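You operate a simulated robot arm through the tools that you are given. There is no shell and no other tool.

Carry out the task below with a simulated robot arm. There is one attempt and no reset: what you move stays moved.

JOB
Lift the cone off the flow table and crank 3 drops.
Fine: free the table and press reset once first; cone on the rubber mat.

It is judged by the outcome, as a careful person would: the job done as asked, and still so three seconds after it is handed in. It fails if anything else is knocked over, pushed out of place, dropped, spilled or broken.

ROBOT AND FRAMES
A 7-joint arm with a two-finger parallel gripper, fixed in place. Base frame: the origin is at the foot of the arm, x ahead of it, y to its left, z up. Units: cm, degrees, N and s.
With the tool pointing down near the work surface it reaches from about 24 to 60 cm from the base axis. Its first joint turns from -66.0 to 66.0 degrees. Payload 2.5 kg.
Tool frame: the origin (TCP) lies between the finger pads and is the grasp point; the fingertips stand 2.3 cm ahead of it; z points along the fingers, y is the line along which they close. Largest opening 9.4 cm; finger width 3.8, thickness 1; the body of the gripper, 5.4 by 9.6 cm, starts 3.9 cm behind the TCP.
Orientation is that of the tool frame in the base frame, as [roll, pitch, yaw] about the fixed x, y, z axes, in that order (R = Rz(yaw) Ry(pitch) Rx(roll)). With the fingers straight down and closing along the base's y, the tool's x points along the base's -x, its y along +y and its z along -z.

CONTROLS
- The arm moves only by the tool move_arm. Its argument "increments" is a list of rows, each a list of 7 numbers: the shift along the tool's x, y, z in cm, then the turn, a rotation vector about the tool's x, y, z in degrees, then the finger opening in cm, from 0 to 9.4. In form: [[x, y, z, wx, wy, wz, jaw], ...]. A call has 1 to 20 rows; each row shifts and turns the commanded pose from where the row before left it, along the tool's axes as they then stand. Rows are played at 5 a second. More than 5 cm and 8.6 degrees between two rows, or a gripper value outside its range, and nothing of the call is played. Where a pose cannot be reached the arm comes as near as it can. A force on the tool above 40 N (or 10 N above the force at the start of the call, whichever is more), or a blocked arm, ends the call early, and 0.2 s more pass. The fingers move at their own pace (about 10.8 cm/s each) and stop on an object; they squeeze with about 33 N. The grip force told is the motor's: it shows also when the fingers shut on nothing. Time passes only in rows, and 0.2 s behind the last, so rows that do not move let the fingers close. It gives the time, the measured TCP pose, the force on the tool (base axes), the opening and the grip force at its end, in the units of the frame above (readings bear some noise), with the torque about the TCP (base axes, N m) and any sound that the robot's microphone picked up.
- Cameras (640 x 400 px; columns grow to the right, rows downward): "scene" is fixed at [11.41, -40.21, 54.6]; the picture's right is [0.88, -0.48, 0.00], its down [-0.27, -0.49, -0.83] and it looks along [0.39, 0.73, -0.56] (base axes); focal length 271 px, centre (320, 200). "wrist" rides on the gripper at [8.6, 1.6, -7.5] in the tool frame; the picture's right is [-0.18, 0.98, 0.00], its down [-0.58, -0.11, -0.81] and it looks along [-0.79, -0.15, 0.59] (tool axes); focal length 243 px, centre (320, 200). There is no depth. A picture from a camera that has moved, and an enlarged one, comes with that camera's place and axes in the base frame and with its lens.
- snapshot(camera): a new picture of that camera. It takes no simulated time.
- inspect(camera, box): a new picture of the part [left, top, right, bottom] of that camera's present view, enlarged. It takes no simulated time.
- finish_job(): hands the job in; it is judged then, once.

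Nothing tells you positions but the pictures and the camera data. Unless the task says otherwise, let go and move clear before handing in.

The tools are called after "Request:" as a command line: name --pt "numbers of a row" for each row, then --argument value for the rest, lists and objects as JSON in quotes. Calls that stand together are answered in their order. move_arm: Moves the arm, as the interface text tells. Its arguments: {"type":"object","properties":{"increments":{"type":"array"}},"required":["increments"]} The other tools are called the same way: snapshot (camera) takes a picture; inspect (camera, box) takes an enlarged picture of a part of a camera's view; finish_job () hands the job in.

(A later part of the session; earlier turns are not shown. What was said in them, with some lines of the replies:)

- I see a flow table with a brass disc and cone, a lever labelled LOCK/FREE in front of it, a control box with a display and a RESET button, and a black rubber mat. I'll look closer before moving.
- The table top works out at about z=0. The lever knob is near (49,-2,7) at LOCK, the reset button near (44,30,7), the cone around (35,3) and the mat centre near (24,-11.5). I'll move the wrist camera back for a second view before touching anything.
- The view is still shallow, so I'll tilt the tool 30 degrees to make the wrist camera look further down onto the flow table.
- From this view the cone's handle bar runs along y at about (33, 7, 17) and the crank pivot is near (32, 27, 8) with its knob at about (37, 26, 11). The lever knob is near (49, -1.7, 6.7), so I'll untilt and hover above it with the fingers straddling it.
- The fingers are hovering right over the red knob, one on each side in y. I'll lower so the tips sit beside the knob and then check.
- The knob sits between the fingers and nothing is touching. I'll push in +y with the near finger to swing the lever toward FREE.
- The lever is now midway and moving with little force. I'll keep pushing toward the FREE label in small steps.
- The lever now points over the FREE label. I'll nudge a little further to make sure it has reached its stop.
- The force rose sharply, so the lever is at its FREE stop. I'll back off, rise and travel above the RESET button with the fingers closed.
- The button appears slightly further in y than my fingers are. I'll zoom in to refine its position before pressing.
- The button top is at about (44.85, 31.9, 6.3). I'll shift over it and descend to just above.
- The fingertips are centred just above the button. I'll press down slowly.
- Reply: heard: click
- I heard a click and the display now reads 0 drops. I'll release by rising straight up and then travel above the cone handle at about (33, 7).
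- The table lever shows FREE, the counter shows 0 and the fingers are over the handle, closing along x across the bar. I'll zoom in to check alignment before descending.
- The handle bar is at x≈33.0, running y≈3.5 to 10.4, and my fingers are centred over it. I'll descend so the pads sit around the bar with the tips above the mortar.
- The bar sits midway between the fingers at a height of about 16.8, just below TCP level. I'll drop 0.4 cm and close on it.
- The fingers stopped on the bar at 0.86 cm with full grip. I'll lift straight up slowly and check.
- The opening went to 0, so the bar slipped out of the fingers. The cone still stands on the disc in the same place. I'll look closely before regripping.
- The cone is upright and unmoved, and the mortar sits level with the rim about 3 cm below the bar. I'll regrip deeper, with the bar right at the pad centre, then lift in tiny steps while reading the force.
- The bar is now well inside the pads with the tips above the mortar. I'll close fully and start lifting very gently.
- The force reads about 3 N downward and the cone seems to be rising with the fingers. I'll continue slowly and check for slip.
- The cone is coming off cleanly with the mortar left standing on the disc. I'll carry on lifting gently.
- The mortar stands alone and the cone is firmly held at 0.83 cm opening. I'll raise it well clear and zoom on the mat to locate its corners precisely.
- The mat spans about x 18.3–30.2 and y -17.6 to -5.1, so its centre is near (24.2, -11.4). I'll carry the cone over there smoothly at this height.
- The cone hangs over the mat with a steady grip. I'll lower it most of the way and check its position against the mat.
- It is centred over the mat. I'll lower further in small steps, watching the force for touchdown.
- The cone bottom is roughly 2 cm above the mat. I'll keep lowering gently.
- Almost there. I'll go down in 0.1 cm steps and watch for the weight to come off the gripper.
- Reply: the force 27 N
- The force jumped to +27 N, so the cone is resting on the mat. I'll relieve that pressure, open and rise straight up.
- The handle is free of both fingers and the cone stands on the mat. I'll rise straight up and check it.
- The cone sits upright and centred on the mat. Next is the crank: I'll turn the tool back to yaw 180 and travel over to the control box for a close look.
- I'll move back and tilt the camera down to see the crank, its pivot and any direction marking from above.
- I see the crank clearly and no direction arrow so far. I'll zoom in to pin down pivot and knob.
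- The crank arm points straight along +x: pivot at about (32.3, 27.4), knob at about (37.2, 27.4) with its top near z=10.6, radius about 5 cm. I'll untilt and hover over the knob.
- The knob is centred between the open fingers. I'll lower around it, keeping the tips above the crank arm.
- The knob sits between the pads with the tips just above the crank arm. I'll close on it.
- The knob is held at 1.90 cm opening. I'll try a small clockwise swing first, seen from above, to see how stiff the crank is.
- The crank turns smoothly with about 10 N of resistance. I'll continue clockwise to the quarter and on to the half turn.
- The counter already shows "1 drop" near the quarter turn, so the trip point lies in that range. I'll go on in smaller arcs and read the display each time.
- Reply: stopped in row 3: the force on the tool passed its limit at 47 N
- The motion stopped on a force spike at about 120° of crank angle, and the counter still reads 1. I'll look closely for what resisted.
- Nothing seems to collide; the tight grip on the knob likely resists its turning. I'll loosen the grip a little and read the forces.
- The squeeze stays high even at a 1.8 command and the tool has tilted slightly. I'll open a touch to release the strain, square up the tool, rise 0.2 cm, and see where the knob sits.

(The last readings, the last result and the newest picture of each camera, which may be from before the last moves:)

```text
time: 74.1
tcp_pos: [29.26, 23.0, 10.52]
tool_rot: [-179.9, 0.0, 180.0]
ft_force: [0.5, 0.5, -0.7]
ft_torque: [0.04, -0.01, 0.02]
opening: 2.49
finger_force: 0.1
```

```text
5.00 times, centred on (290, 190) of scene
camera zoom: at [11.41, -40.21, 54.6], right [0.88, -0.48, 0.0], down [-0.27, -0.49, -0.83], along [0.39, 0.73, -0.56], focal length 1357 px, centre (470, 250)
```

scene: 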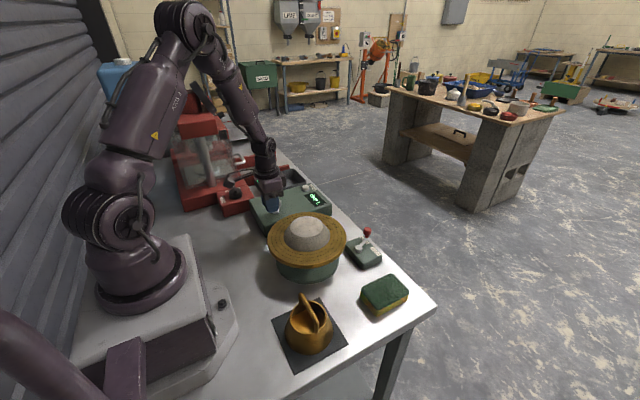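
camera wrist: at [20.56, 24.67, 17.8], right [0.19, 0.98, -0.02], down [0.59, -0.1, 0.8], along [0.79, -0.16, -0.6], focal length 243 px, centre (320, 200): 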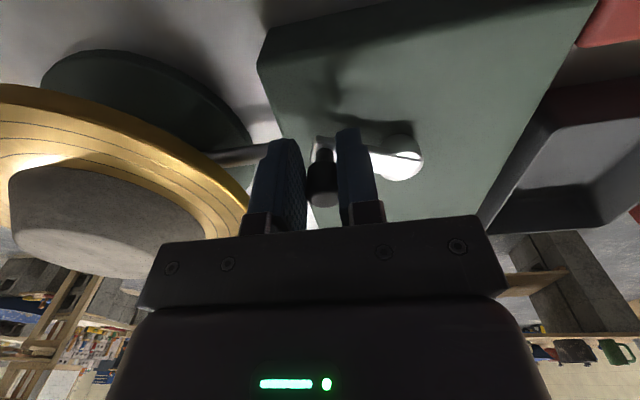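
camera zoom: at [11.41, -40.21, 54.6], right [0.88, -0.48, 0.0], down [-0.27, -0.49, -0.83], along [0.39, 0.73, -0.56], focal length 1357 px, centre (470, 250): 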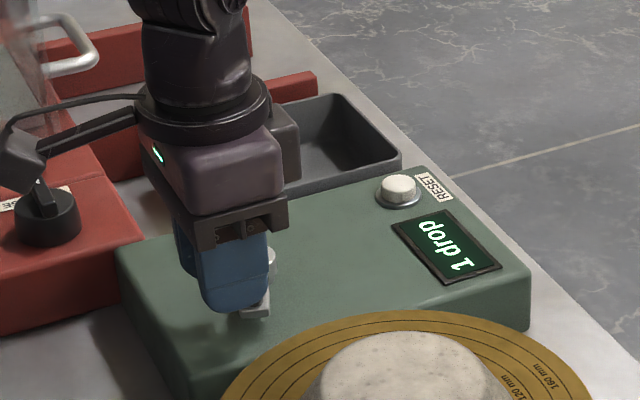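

With the fingers relaxed I can tell what happened: the knob rolled along the pads, because it is fixed to the crank while my tool keeps its orientation. A better way is to push the knob around with closed fingers from behind, so I'll lift off, close, and set down behind it.

Request:
move_arm --pt "0 0 -1 0 0 0 2.5" --pt "0 0 -1.5 0 0 0 2.5" --pt "0 0 -1.5 0 0 0 2.5" --pt "0 0 -0.5 0 0 0 0" --pt "-1.5 -0.12 0 0 0 0 0" --pt "-1.5 -0.12 0 0 0 0 0" --pt "-1.3 -0.12 0 0 0 0 0" --pt "0 0 0 0 0 0 0"

Request:
snapshot --camera "wrist"

Request:
inspect --camera "scene" --box '[240, 150, 340, 230]'

```text
time: 75.9
tcp_pos: [33.54, 22.65, 14.98]
tool_rot: [-179.8, 0.0, 179.9]
ft_force: [-0.2, -0.2, 0.3]
ft_torque: [0.01, 0.02, 0.03]
opening: 0.03
finger_force: 32.8
```

```text
taken
camera wrist: at [24.86, 24.13, 22.51], right [0.18, 0.98, 0.0], down [0.58, -0.11, 0.81], along [0.79, -0.15, -0.59], focal length 243 px, centre (320, 200)
```

wrist: 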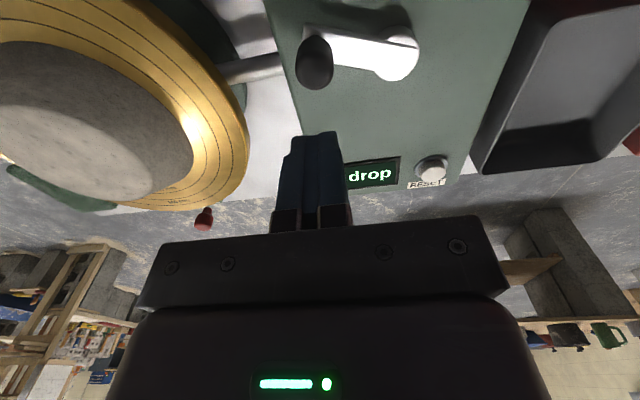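

```text
5.00 times, centred on (290, 190) of scene
camera zoom: at [11.41, -40.21, 54.6], right [0.88, -0.48, 0.0], down [-0.27, -0.49, -0.83], along [0.39, 0.73, -0.56], focal length 1357 px, centre (470, 250)
```

zoom: 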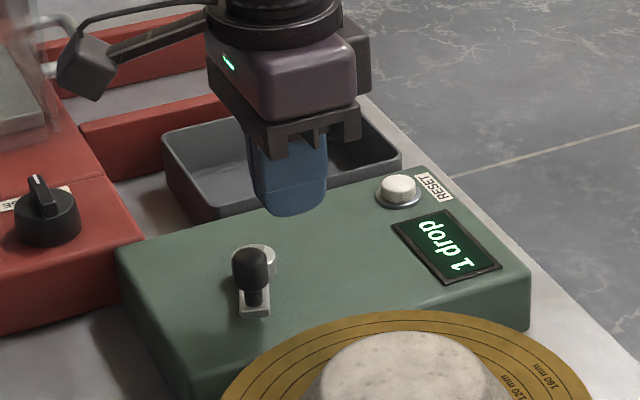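

The knob is at about (30.5, 22.8) and the pivot at (32.2, 27.4). I'll shift a bit further behind the knob, then lower to push height.

Request:
move_arm --pt "-0.8 0.15 0 0 0 0 0" --pt "0 0 1.5 0 0 0 0" --pt "0 0 1.5 0 0 0 0" --pt "0 0 1 0 0 0 0" --pt "0 0 0.4 0 0 0 0" --pt "0 0 0 0 0 0 0"

Request:
snapshot --camera "wrist"

Request:
inspect --camera "scene" --box '[240, 150, 340, 230]'

```text
time: 77.3
tcp_pos: [34.38, 22.74, 10.6]
tool_rot: [-179.9, 0.0, -180.0]
ft_force: [-1.3, 0.2, 0.2]
ft_torque: [0.0, -0.02, -0.01]
opening: 0.0
finger_force: 33.1
```

```text
taken
camera wrist: at [25.57, 24.29, 18.07], right [0.18, 0.98, 0.0], down [0.58, -0.11, 0.81], along [0.79, -0.15, -0.59], focal length 243 px, centre (320, 200)
```

wrist: 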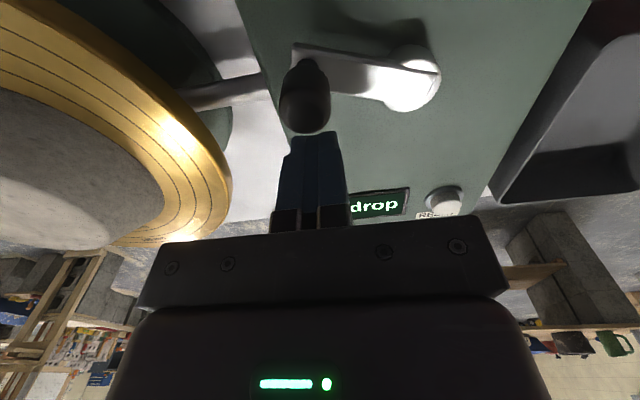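

```text
5.00 times, centred on (290, 190) of scene
camera zoom: at [11.41, -40.21, 54.6], right [0.88, -0.48, 0.0], down [-0.27, -0.49, -0.83], along [0.39, 0.73, -0.56], focal length 1357 px, centre (470, 250)
```

zoom: 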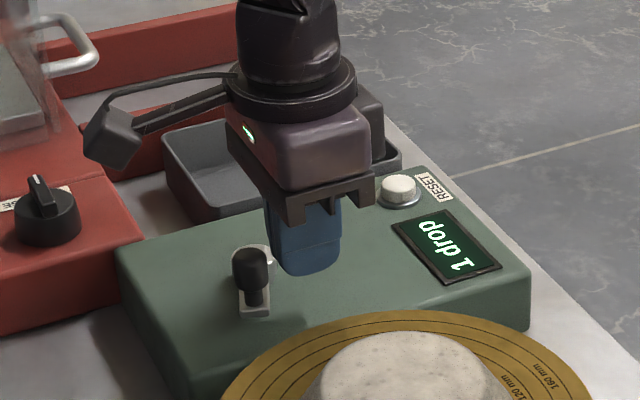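

The closed fingers sit right behind the knob in the clockwise direction. I'll push along the circle in short arcs, watching force and display.

Request:
move_arm --pt "0.5 -0.1 0 0 0 0 0" --pt "0.436 -0.07 0 0 0 0 0" --pt "0.647 -0.1 0 0 0 0 0" --pt "0.647 -0.07 0 0 0 0 0" --pt "0.647 0.07 0 0 0 0 0" --pt "0.647 0.1 0 0 0 0 0"

Request:
snapshot --camera "wrist"

Request:
inspect --camera "scene" --box '[240, 150, 340, 230]'

```text
time: 78.7
tcp_pos: [30.61, 22.56, 10.61]
tool_rot: [-179.8, -0.1, -180.0]
ft_force: [1.4, -2.4, -1.0]
ft_torque: [-0.08, -0.02, 0.04]
opening: 0.02
finger_force: 32.9
```

```text
taken
camera wrist: at [21.96, 24.14, 18.01], right [0.18, 0.98, 0.0], down [0.58, -0.11, 0.81], along [0.79, -0.15, -0.59], focal length 243 px, centre (320, 200)
```

wrist: 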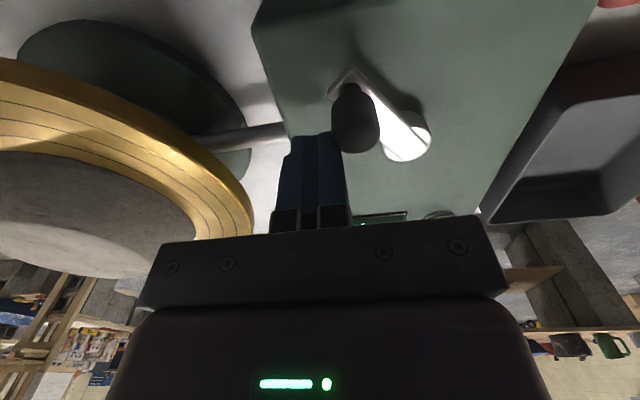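

```text
5.00 times, centred on (290, 190) of scene
camera zoom: at [11.41, -40.21, 54.6], right [0.88, -0.48, 0.0], down [-0.27, -0.49, -0.83], along [0.39, 0.73, -0.56], focal length 1357 px, centre (470, 250)
```

zoom: 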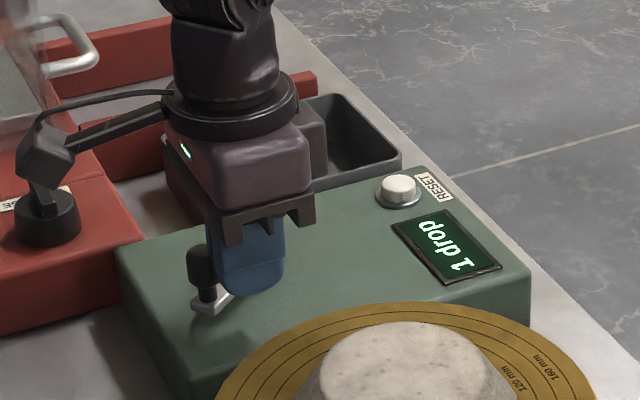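

The crank follows with only about 3 N, and the disc is visibly rising on its cam. I'll keep pushing to the half-turn.

Request:
move_arm --pt "0.48 0.23 0 0 0 0 0" --pt "0.48 0.28 0 0 0 0 0" --pt "0.53 0.37 0 0 0 0 0" --pt "0.506 0.424 0 0 0 0 0" --pt "0.42 0.49 0 0 0 0 0" --pt "0.374 0.546 0 0 0 0 0" --pt "0.28 0.59 0 0 0 0 0" --pt "0.22 0.616 0 0 0 0 0" --pt "0.13 0.64 0 0 0 0 0" --pt "0.04 0.654 0 0 0 0 0"

Request:
snapshot --camera "wrist"

Request:
inspect --camera "scene" --box '[240, 150, 340, 230]'

```text
time: 80.9
tcp_pos: [27.27, 27.38, 10.52]
tool_rot: [-179.9, 0.0, 180.0]
ft_force: [1.4, -1.8, 0.8]
ft_torque: [0.01, -0.02, -0.02]
opening: 0.0
finger_force: 32.9
```

```text
taken
camera wrist: at [18.57, 28.86, 18.09], right [0.18, 0.98, 0.0], down [0.58, -0.11, 0.81], along [0.79, -0.15, -0.59], focal length 243 px, centre (320, 200)
```

wrist: 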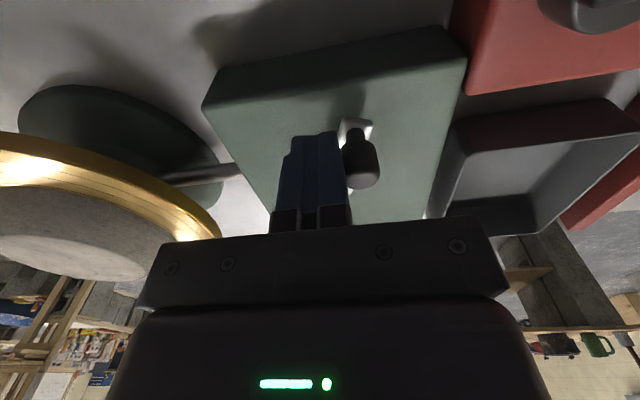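

```text
5.00 times, centred on (290, 190) of scene
camera zoom: at [11.41, -40.21, 54.59], right [0.88, -0.48, 0.0], down [-0.27, -0.49, -0.83], along [0.39, 0.73, -0.56], focal length 1357 px, centre (470, 250)
```

zoom: 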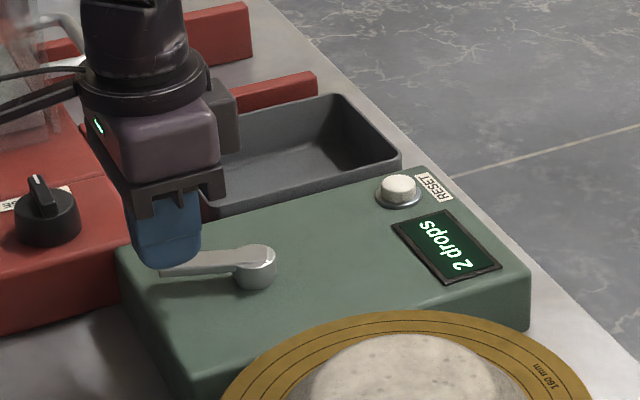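

The display now reads 2 drops, so there is more than one drop per turn. I need just one more, so I'll advance about 15° at a time and read the display after each.

Request:
move_arm --pt "-0.019 0.436 0 0 0 0 0" --pt "-0.057 0.432 0 0 0 0 0" --pt "-0.094 0.426 0 0 0 0 0"

Request:
inspect --camera "scene" --box '[240, 150, 340, 230]'

```text
time: 81.7
tcp_pos: [27.45, 28.59, 10.44]
tool_rot: [-179.9, 0.2, 179.9]
ft_force: [8.3, -8.0, 0.0]
ft_torque: [-0.22, -0.16, -0.14]
opening: 0.0
finger_force: 33.0
```

```text
5.00 times, centred on (290, 190) of scene
camera zoom: at [11.41, -40.21, 54.6], right [0.88, -0.48, 0.0], down [-0.27, -0.49, -0.83], along [0.39, 0.73, -0.56], focal length 1357 px, centre (470, 250)
```

zoom: 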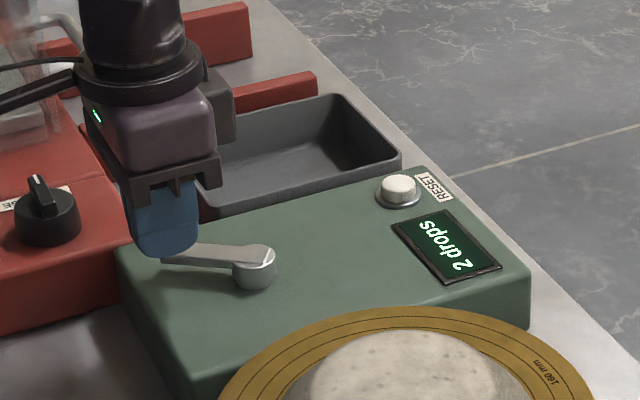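

Still 2 drops, with the table lifting again under a moderate 8 N. I'll go on another 15°.

Request:
move_arm --pt "-0.132 0.416 0 0 0 0 0" --pt "-0.166 0.403 0 0 0 0 0" --pt "-0.202 0.387 0 0 0 0 0"

Request:
inspect --camera "scene" --box '[240, 150, 340, 230]'

Request:
snapshot --camera "wrist"

```text
time: 82.5
tcp_pos: [28.21, 29.71, 10.56]
tool_rot: [-179.8, 0.1, 179.6]
ft_force: [13.2, -20.7, 1.8]
ft_torque: [-0.43, -0.35, -0.43]
opening: 0.01
finger_force: 32.9
```

```text
5.00 times, centred on (290, 190) of scene
camera zoom: at [11.41, -40.21, 54.6], right [0.88, -0.48, 0.0], down [-0.27, -0.49, -0.83], along [0.39, 0.73, -0.56], focal length 1357 px, centre (470, 250)
```

zoom: 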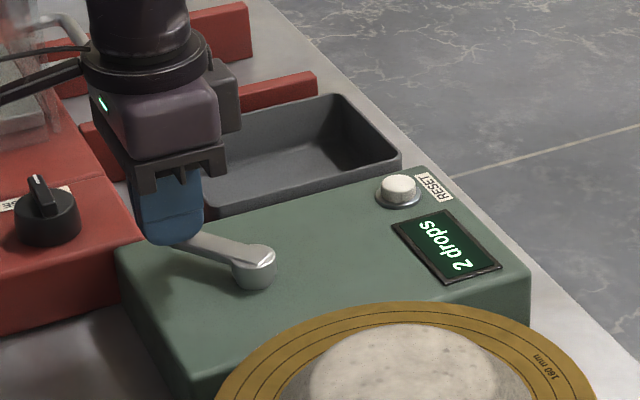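

```text
taken
camera wrist: at [19.51, 31.31, 18.03], right [0.19, 0.98, -0.01], down [0.58, -0.11, 0.81], along [0.79, -0.16, -0.59], focal length 243 px, centre (320, 200)
```

wrist: 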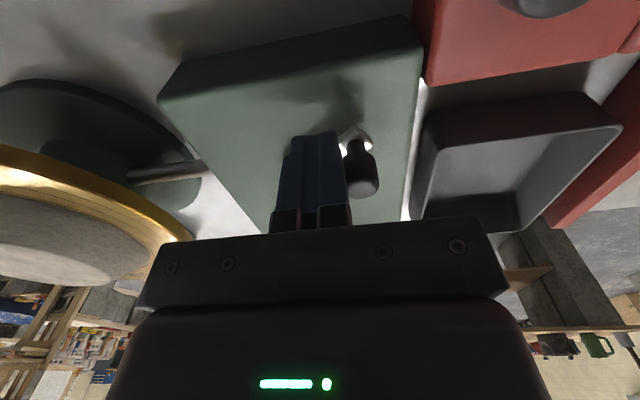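

Still 2 drops. The wide finger face is now starting to jam by friction against the knob at this angle, because the motion direction has turned toward +x. I'll back off, lift, and come in behind the knob with the narrow finger edges facing +x.

Request:
move_arm --pt "0 -0.4 0 0 0 0 0" --pt "0 0 -1.5 0 0 0 0" --pt "0 0 -1.5 0 0 0 0" --pt "0 0 -1.5 0 0 0 0" --pt "0.8 0.4 0 0 0 0 0" --pt "0.8 0.4 0 0 0 0 0" --pt "0.6 0.5 0 0 0 0 0" --pt "0 0 0 0 0 0 0"

Request:
snapshot --camera "wrist"

Request:
inspect --camera "scene" --box '[240, 150, 340, 230]'

```text
time: 84.3
tcp_pos: [25.62, 30.82, 15.03]
tool_rot: [-179.9, -0.1, -180.0]
ft_force: [-0.6, -0.5, 0.0]
ft_torque: [0.03, 0.0, 0.01]
opening: 0.0
finger_force: 32.9
```

```text
taken
camera wrist: at [17.0, 32.44, 22.58], right [0.18, 0.98, 0.0], down [0.58, -0.11, 0.81], along [0.79, -0.15, -0.59], focal length 243 px, centre (320, 200)
```

wrist: 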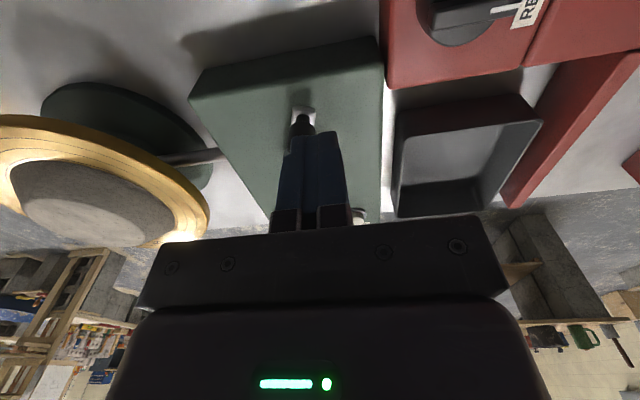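

```text
5.00 times, centred on (290, 190) of scene
camera zoom: at [11.41, -40.21, 54.6], right [0.88, -0.48, 0.0], down [-0.27, -0.49, -0.83], along [0.39, 0.73, -0.56], focal length 1357 px, centre (470, 250)
```

zoom: 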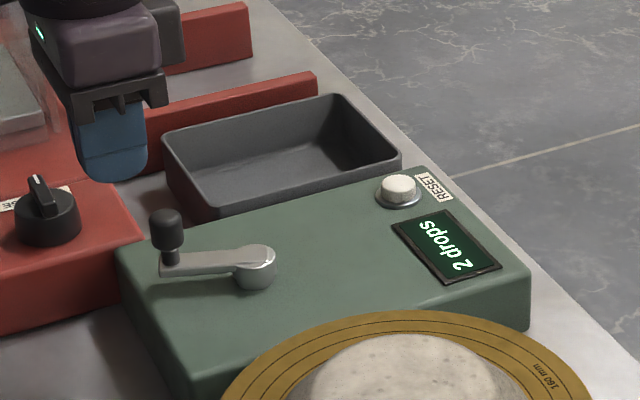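

The display still reads 2 and the crank rolled back to about 200° when released. The pattern fits drops every 120°, at 80°, 200° and 320°, so the last one needs a single continuous push to about 320°. I'll cage the knob loosely between open fingers and turn the tool together with the crank, starting by rotating the tool above it.

Request:
move_arm --pt "0 0 -2.5 0 0 0 2" --pt "0 0 -2.5 0 0 0 4.5" --pt "-1 -0.9 -2 0 0 0 4.5" --pt "-0.9 -0.8 0 0 0 -8 4.5" --pt "0 0 0 0 0 -8 4.5" --pt "0 0 0 0 0 -8 4.5" --pt "0 0 0 0 0 -8 4.5" --pt "0 0 0 0 0 -8 4.5" --pt "0 0 0 0 0 -8 4.5" --pt "0 0 0 0 0 -8 4.5" --pt "0 0 0 0 0 -8 4.5" --pt "0 0 0 0 0 -8 4.5" --pt "0 0 0 0 0 -8 4.5" --pt "0 0 0 0 0 0 4.5"

Request:
move_arm --pt "0 0 0 0 0 -8 4.5" --pt "0 0 0 0 0 -8 4.5" --pt "0 0 0 0 0 -8 4.5" --pt "0 0 0 0 0 -8 4.5" --pt "0 0 0 0 0 -8 4.5" --pt "0 0 0 0 0 -8 4.5" --pt "0 0 0 0 0 -8 4.5" --pt "0 0 0 0 0 -8 4.5" --pt "0 0 0 0 0 -8 4.5" --pt "0 0 0 0 0 -8 4.5" --pt "0 0 0 0 0 0 4.5"

Request:
snapshot --camera "wrist"

Request:
snapshot --camera "scene"

```text
time: 87.3
tcp_pos: [27.8, 29.12, 22.1]
tool_rot: [-180.0, 0.0, -99.8]
ft_force: [-0.3, -0.5, 0.8]
ft_torque: [-0.02, -0.03, -0.04]
opening: 4.5
finger_force: 0.1
```

```text
time: 89.7
tcp_pos: [27.69, 29.19, 22.07]
tool_rot: [179.9, 0.0, -19.9]
ft_force: [-0.3, -0.5, 0.0]
ft_torque: [-0.01, 0.03, 0.02]
opening: 4.5
finger_force: 0.0
```

```text
taken
camera wrist: at [35.24, 24.61, 29.54], right [-0.51, -0.86, 0.0], down [-0.51, 0.3, 0.81], along [-0.69, 0.41, -0.59], focal length 243 px, centre (320, 200)
```

wrist: 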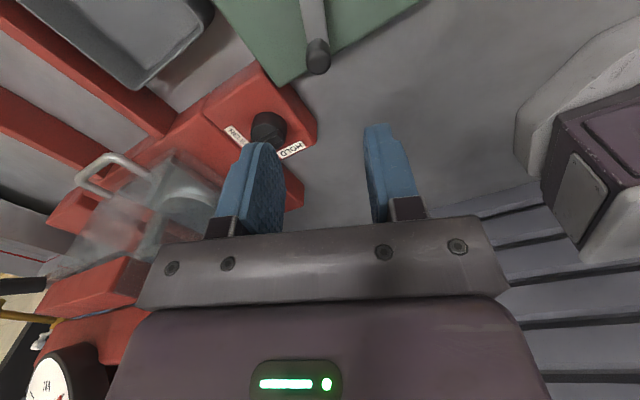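

```text
taken
```

scene: 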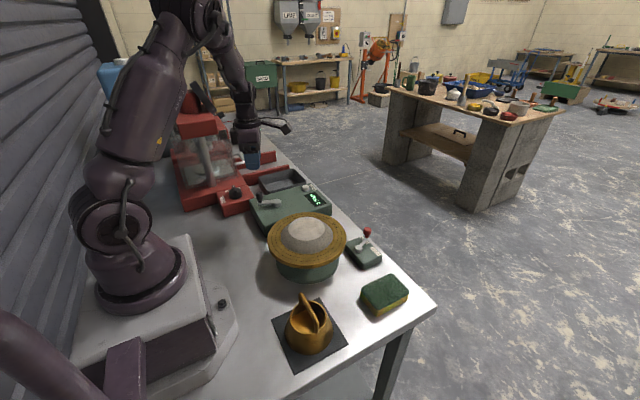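

The tool reached the flipped orientation without trouble. I'll zoom to measure the knob position relative to the fingers.

Request:
inspect --camera "wrist" --box '[230, 0, 410, 110]'

Request:
inspect --camera "scene" --box '[240, 150, 340, 230]'

```text
3.56 times, centred on (320, 55) of wrist
camera zoom: at [35.24, 24.61, 29.54], right [-0.51, -0.86, 0.0], down [-0.51, 0.3, 0.81], along [-0.69, 0.41, -0.59], focal length 863 px, centre (320, 716)
```

zoom: 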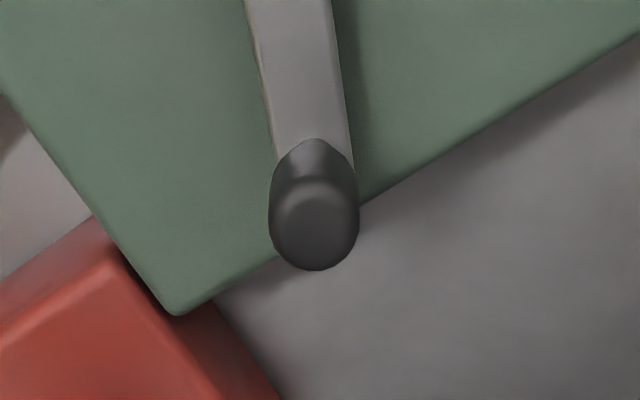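

```text
5.00 times, centred on (290, 190) of scene
camera zoom: at [11.41, -40.21, 54.6], right [0.88, -0.48, 0.0], down [-0.27, -0.49, -0.83], along [0.39, 0.73, -0.56], focal length 1357 px, centre (470, 250)
```

zoom: 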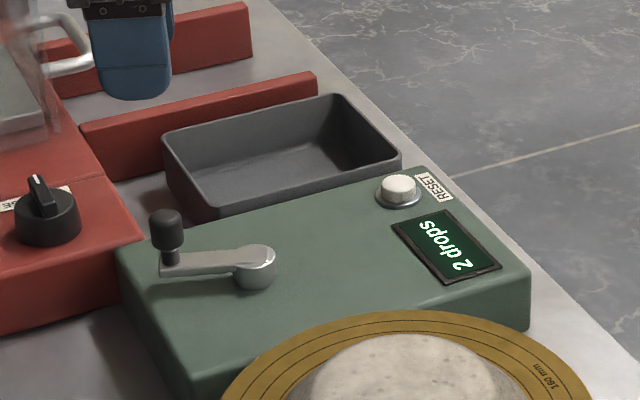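

The knob is at about (27.6, 29.1) with the arm at 200°, which matches my tool heading. I'll descend around it with open fingers and then narrow them to a loose cage.

Request:
move_arm --pt "0 0.05 2.5 0 0 0 4.5" --pt "0 0.05 2.5 0 0 0 4.5" --pt "0 0 2 0 0 0 4.5" --pt "0 0 2 0 0 0 4.5" --pt "0 0 1.5 0 0 0 4.5" --pt "0 0 1.2 0 0 0 4.5" --pt "0 0 0 0 0 0 4.5"

Request:
inspect --camera "wrist" --box '[200, 60, 440, 240]'

Request:
inspect --camera "scene" --box '[240, 150, 340, 230]'

```text
time: 91.3
tcp_pos: [27.71, 29.05, 10.42]
tool_rot: [179.9, 0.0, -20.0]
ft_force: [0.6, 0.2, -0.5]
ft_torque: [0.01, -0.01, -0.03]
opening: 4.49
finger_force: 0.1
```

```text
2.22 times, centred on (320, 150) of wrist
camera zoom: at [35.24, 24.4, 17.86], right [-0.51, -0.86, 0.0], down [-0.51, 0.3, 0.81], along [-0.69, 0.41, -0.59], focal length 539 px, centre (320, 311)
```

zoom: 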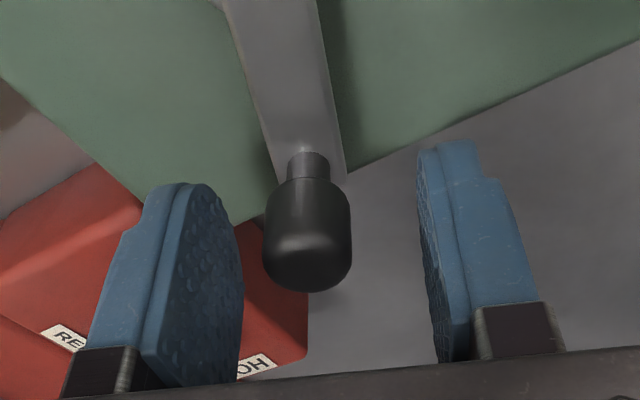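

```text
5.00 times, centred on (290, 190) of scene
camera zoom: at [11.41, -40.21, 54.6], right [0.88, -0.48, 0.0], down [-0.27, -0.49, -0.83], along [0.39, 0.73, -0.56], focal length 1357 px, centre (470, 250)
```

zoom: 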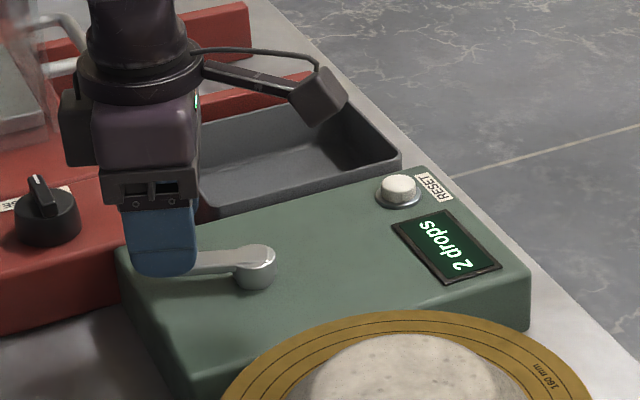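

The knob projects almost exactly at the grasp centre. I'll narrow to a loose 2.4 cm cage and check that no load appears.

Request:
move_arm --pt "0 0 0 0 0 0 3.2" --pt "0 0 0 0 0 0 2.6" --pt "0 0 0 0 0 0 2.3" --pt "0 0 0 0 0 0 2.3"

Request:
inspect --camera "wrist" --box '[200, 60, 440, 240]'

```text
time: 92.3
tcp_pos: [27.57, 28.9, 10.29]
tool_rot: [179.9, 0.0, -20.0]
ft_force: [-0.3, 0.0, 0.7]
ft_torque: [0.0, 0.0, 0.01]
opening: 2.3
finger_force: 0.6
```

```text
2.22 times, centred on (320, 150) of wrist
camera zoom: at [35.24, 24.39, 17.89], right [-0.51, -0.86, 0.0], down [-0.51, 0.3, 0.81], along [-0.69, 0.41, -0.59], focal length 539 px, centre (320, 311)
```

zoom: 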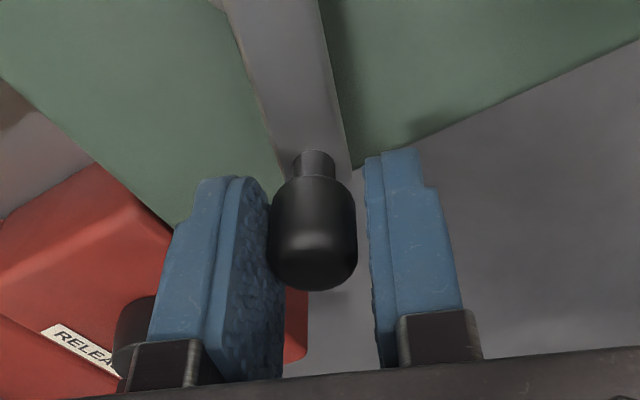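

The knob is loosely caged. I'll co-rotate the tool with the crank, first by 40°.

Request:
move_arm --pt "0.019 -0.436 0 0 0 5 2.3" --pt "0.019 -0.436 0 0 0 5 2.3" --pt "0.019 -0.436 0 0 0 5 2.3" --pt "0.019 -0.436 0 0 0 5 2.3" --pt "0.019 -0.436 0 0 0 5 2.3" --pt "0.019 -0.436 0 0 0 5 2.3" --pt "0.019 -0.436 0 0 0 5 2.3" --pt "0.019 -0.436 0 0 0 5 2.3"

Request:
inspect --camera "wrist" --box '[200, 60, 440, 240]'

Request:
inspect --camera "scene" --box '[240, 150, 340, 230]'

```text
time: 94.1
tcp_pos: [29.9, 31.67, 10.43]
tool_rot: [-180.0, -0.1, -60.1]
ft_force: [-2.6, -1.8, -0.6]
ft_torque: [-0.01, 0.06, 0.03]
opening: 2.46
finger_force: 1.9
```

```text
2.22 times, centred on (320, 150) of wrist
camera zoom: at [32.79, 23.36, 17.85], right [-0.94, -0.33, 0.0], down [-0.2, 0.56, 0.81], along [-0.27, 0.76, -0.59], focal length 539 px, centre (320, 311)
```

zoom: 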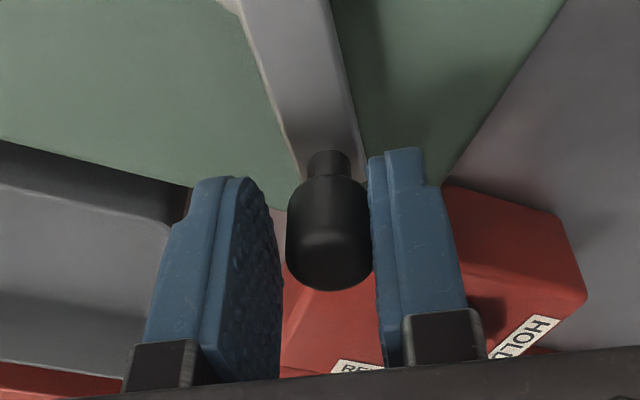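

```text
5.00 times, centred on (290, 190) of scene
camera zoom: at [11.41, -40.21, 54.6], right [0.88, -0.48, 0.0], down [-0.27, -0.49, -0.83], along [0.39, 0.73, -0.56], focal length 1357 px, centre (470, 250)
```

zoom: 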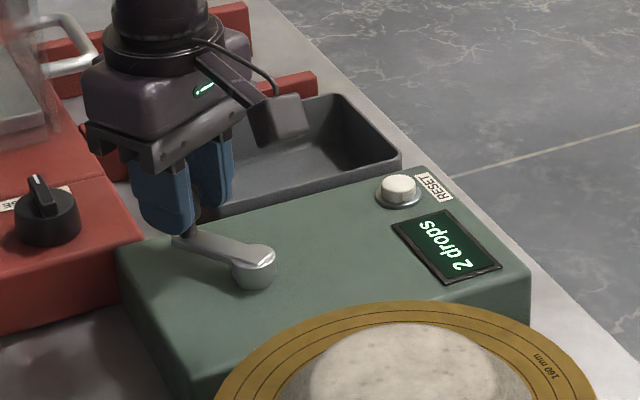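

The crank follows with only about 3 N and the table is lifting. I'll continue 40° more, still expecting 2 drops.

Request:
move_arm --pt "0.019 -0.436 0 0 0 5 2.3" --pt "0.019 -0.436 0 0 0 5 2.3" --pt "0.019 -0.436 0 0 0 5 2.3" --pt "0.019 -0.436 0 0 0 5 2.3" --pt "0.019 -0.436 0 0 0 5 2.3" --pt "0.019 -0.436 0 0 0 5 2.3" --pt "0.019 -0.436 0 0 0 5 2.3" --pt "0.019 -0.436 0 0 0 5 2.3"

Request:
inspect --camera "wrist" --box '[200, 60, 440, 240]'

Request:
inspect --camera "scene" --box '[240, 150, 340, 230]'

```text
time: 95.9
tcp_pos: [33.21, 32.36, 10.43]
tool_rot: [180.0, -0.1, -100.1]
ft_force: [-0.5, -0.2, 0.7]
ft_torque: [0.0, 0.01, -0.02]
opening: 2.32
finger_force: 0.5
```

```text
2.22 times, centred on (320, 150) of wrist
camera zoom: at [30.12, 24.02, 17.83], right [-0.94, 0.35, 0.0], down [0.21, 0.55, 0.81], along [0.29, 0.75, -0.59], focal length 539 px, centre (320, 311)
```

zoom: 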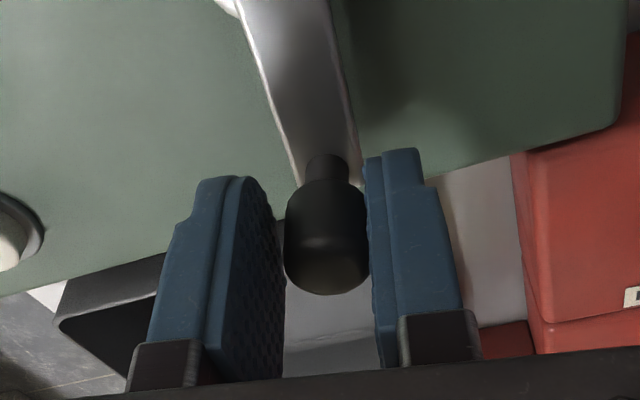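

```text
5.00 times, centred on (290, 190) of scene
camera zoom: at [11.41, -40.21, 54.59], right [0.88, -0.48, 0.0], down [-0.27, -0.49, -0.83], along [0.39, 0.73, -0.56], focal length 1357 px, centre (470, 250)
```

zoom: 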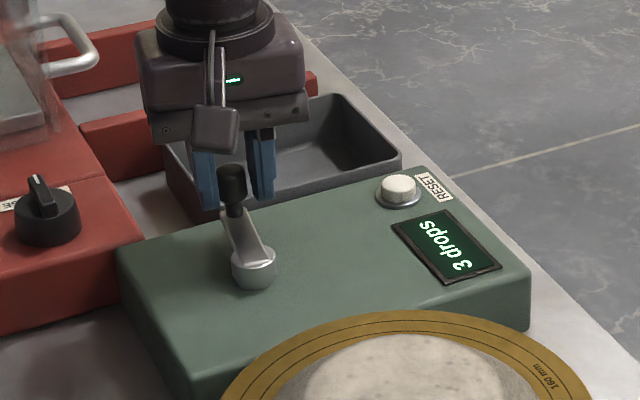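

The display reads exactly 3 drops, the table is down and there is no load on the fingers. I'll open slightly away from the knob and lift straight up without turning the crank further.

Request:
move_arm --pt "0 0 0 0 0 0 2.8" --pt "0 0 0 0 0 0 3.6" --pt "0 0 0 0 0 0 4" --pt "0 0 -1 0 0 0 4" --pt "0 0 -2 0 0 0 4" --pt "0 0 -2.5 0 0 0 4" --pt "0 0 -3 0 0 0 4" --pt "0 0 -3 0 0 0 4" --pt "0 0 -3 0 0 0 4" --pt "0 0 -3 0 0 0 4" --pt "0 0 0 0 0 0 4"

Request:
snapshot --camera "scene"

Request:
inspect --camera "scene" --box '[230, 150, 390, 290]'

Request:
inspect --camera "scene" --box '[250, 230, 430, 390]'

Request:
snapshot --camera "wrist"

```text
time: 98.3
tcp_pos: [33.07, 32.53, 27.77]
tool_rot: [180.0, -0.2, -100.0]
ft_force: [-0.2, -0.4, 0.6]
ft_torque: [-0.02, -0.01, 0.06]
opening: 4.03
finger_force: 0.0
```

```text
taken
```

scene: 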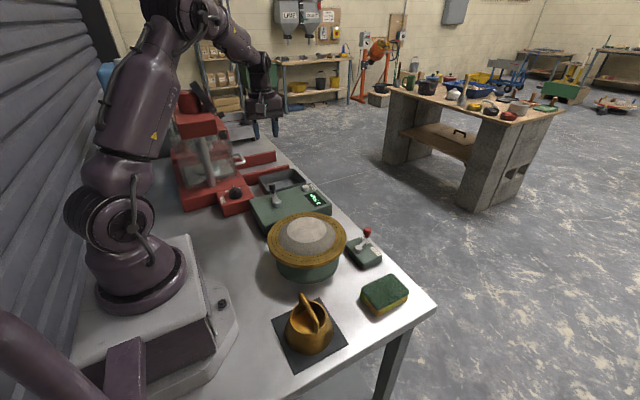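

```text
2.86 times, centred on (310, 220) of scene
camera zoom: at [11.41, -40.21, 54.6], right [0.88, -0.48, 0.0], down [-0.27, -0.49, -0.83], along [0.39, 0.73, -0.56], focal length 775 px, centre (349, 143)
```

zoom: 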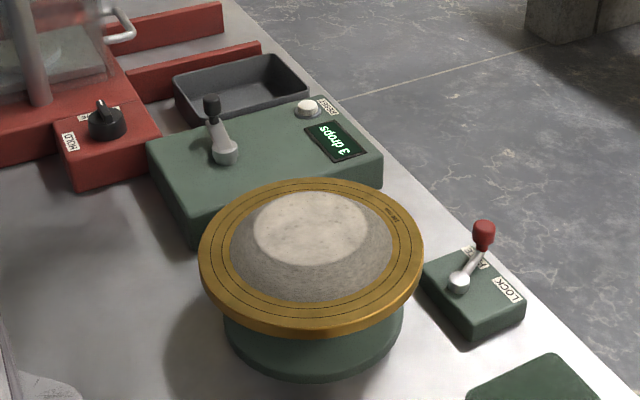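

```text
2.50 times, centred on (340, 310) of scene
camera zoom: at [11.41, -40.21, 54.6], right [0.88, -0.48, 0.0], down [-0.27, -0.49, -0.83], along [0.39, 0.73, -0.56], focal length 678 px, centre (270, -75)
```

zoom: 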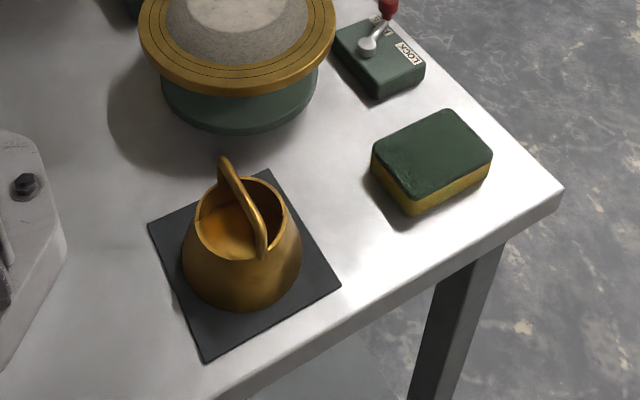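

```text
taken
camera wrist: at [30.05, 24.16, 35.37], right [-0.94, 0.35, 0.0], down [0.21, 0.55, 0.81], along [0.28, 0.75, -0.59], focal length 243 px, centre (320, 200)
```

wrist: 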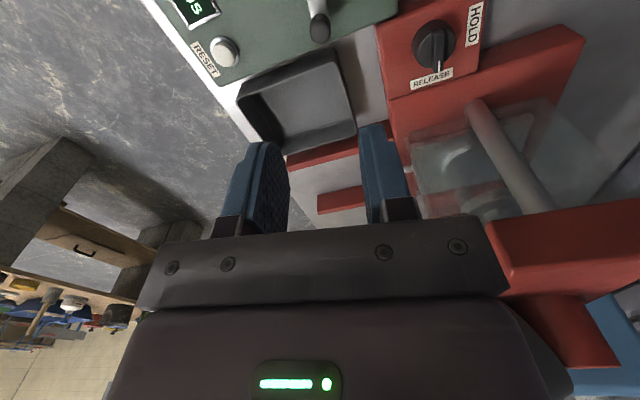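

Everything is as wanted: 3 drops on the display, lever at FREE, mortar spread on the disc, cone on the mat. I'll wait a few seconds to be sure nothing changes.

Request:
move_arm --pt "0 0 0 0 0 0 4" --pt "0 0 0 0 0 0 4" --pt "0 0 0 0 0 0 4" --pt "0 0 0 0 0 0 4" --pt "0 0 0 0 0 0 4" --pt "0 0 0 0 0 0 4" --pt "0 0 0 0 0 0 4" --pt "0 0 0 0 0 0 4" --pt "0 0 0 0 0 0 4" --pt "0 0 0 0 0 0 4" --pt "0 0 0 0 0 0 4" --pt "0 0 0 0 0 0 4" --pt "0 0 0 0 0 0 4" --pt "0 0 0 0 0 0 4" --pt "0 0 0 0 0 0 4"

Request:
inspect --camera "scene" --box '[230, 150, 390, 290]'

```text
time: 101.5
tcp_pos: [33.17, 32.45, 27.82]
tool_rot: [-180.0, -0.2, -99.9]
ft_force: [-0.4, 0.2, 0.3]
ft_torque: [-0.02, -0.01, 0.02]
opening: 3.99
finger_force: 0.1
```

```text
2.86 times, centred on (310, 220) of scene
camera zoom: at [11.41, -40.21, 54.6], right [0.88, -0.48, 0.0], down [-0.27, -0.49, -0.83], along [0.39, 0.73, -0.56], focal length 775 px, centre (349, 143)
```

zoom: 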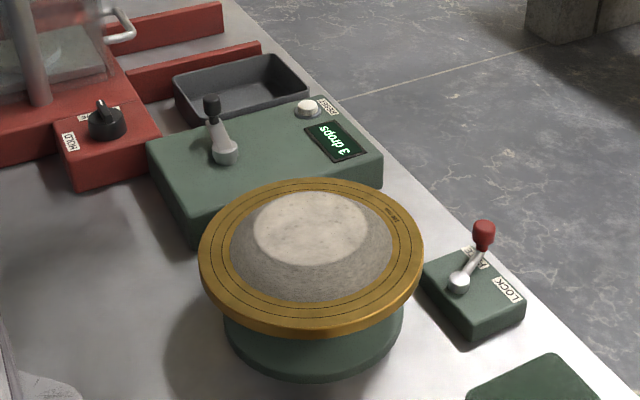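

The state held for 3 seconds: display at 3 drops, lever at FREE, cone on the rubber mat and the arm clear of everything. I'm handing the job in.

Request:
finish_job

```text
The job is handed in.
```

The job is done and handed in. The table is freed, the counter was reset once, and the display reads exactly 3 drops. The cone stands upright in the middle of the rubber mat. Everything was unchanged three seconds after the arm moved clear.

- **Cone lift:** My first grip on the handle slipped off as I lifted. The cone did not move, and the second, slower lift took it off cleanly with the mortar left standing on the disc.
- **Cranking:** The three drops came within about three-quarters of a turn, not one per turn. I re-gripped the crank twice, and it rolled back about 30 degrees once when I let go. The counter still went 1, 2, 3 with no extra drops.

Nothing else was knocked over or moved.
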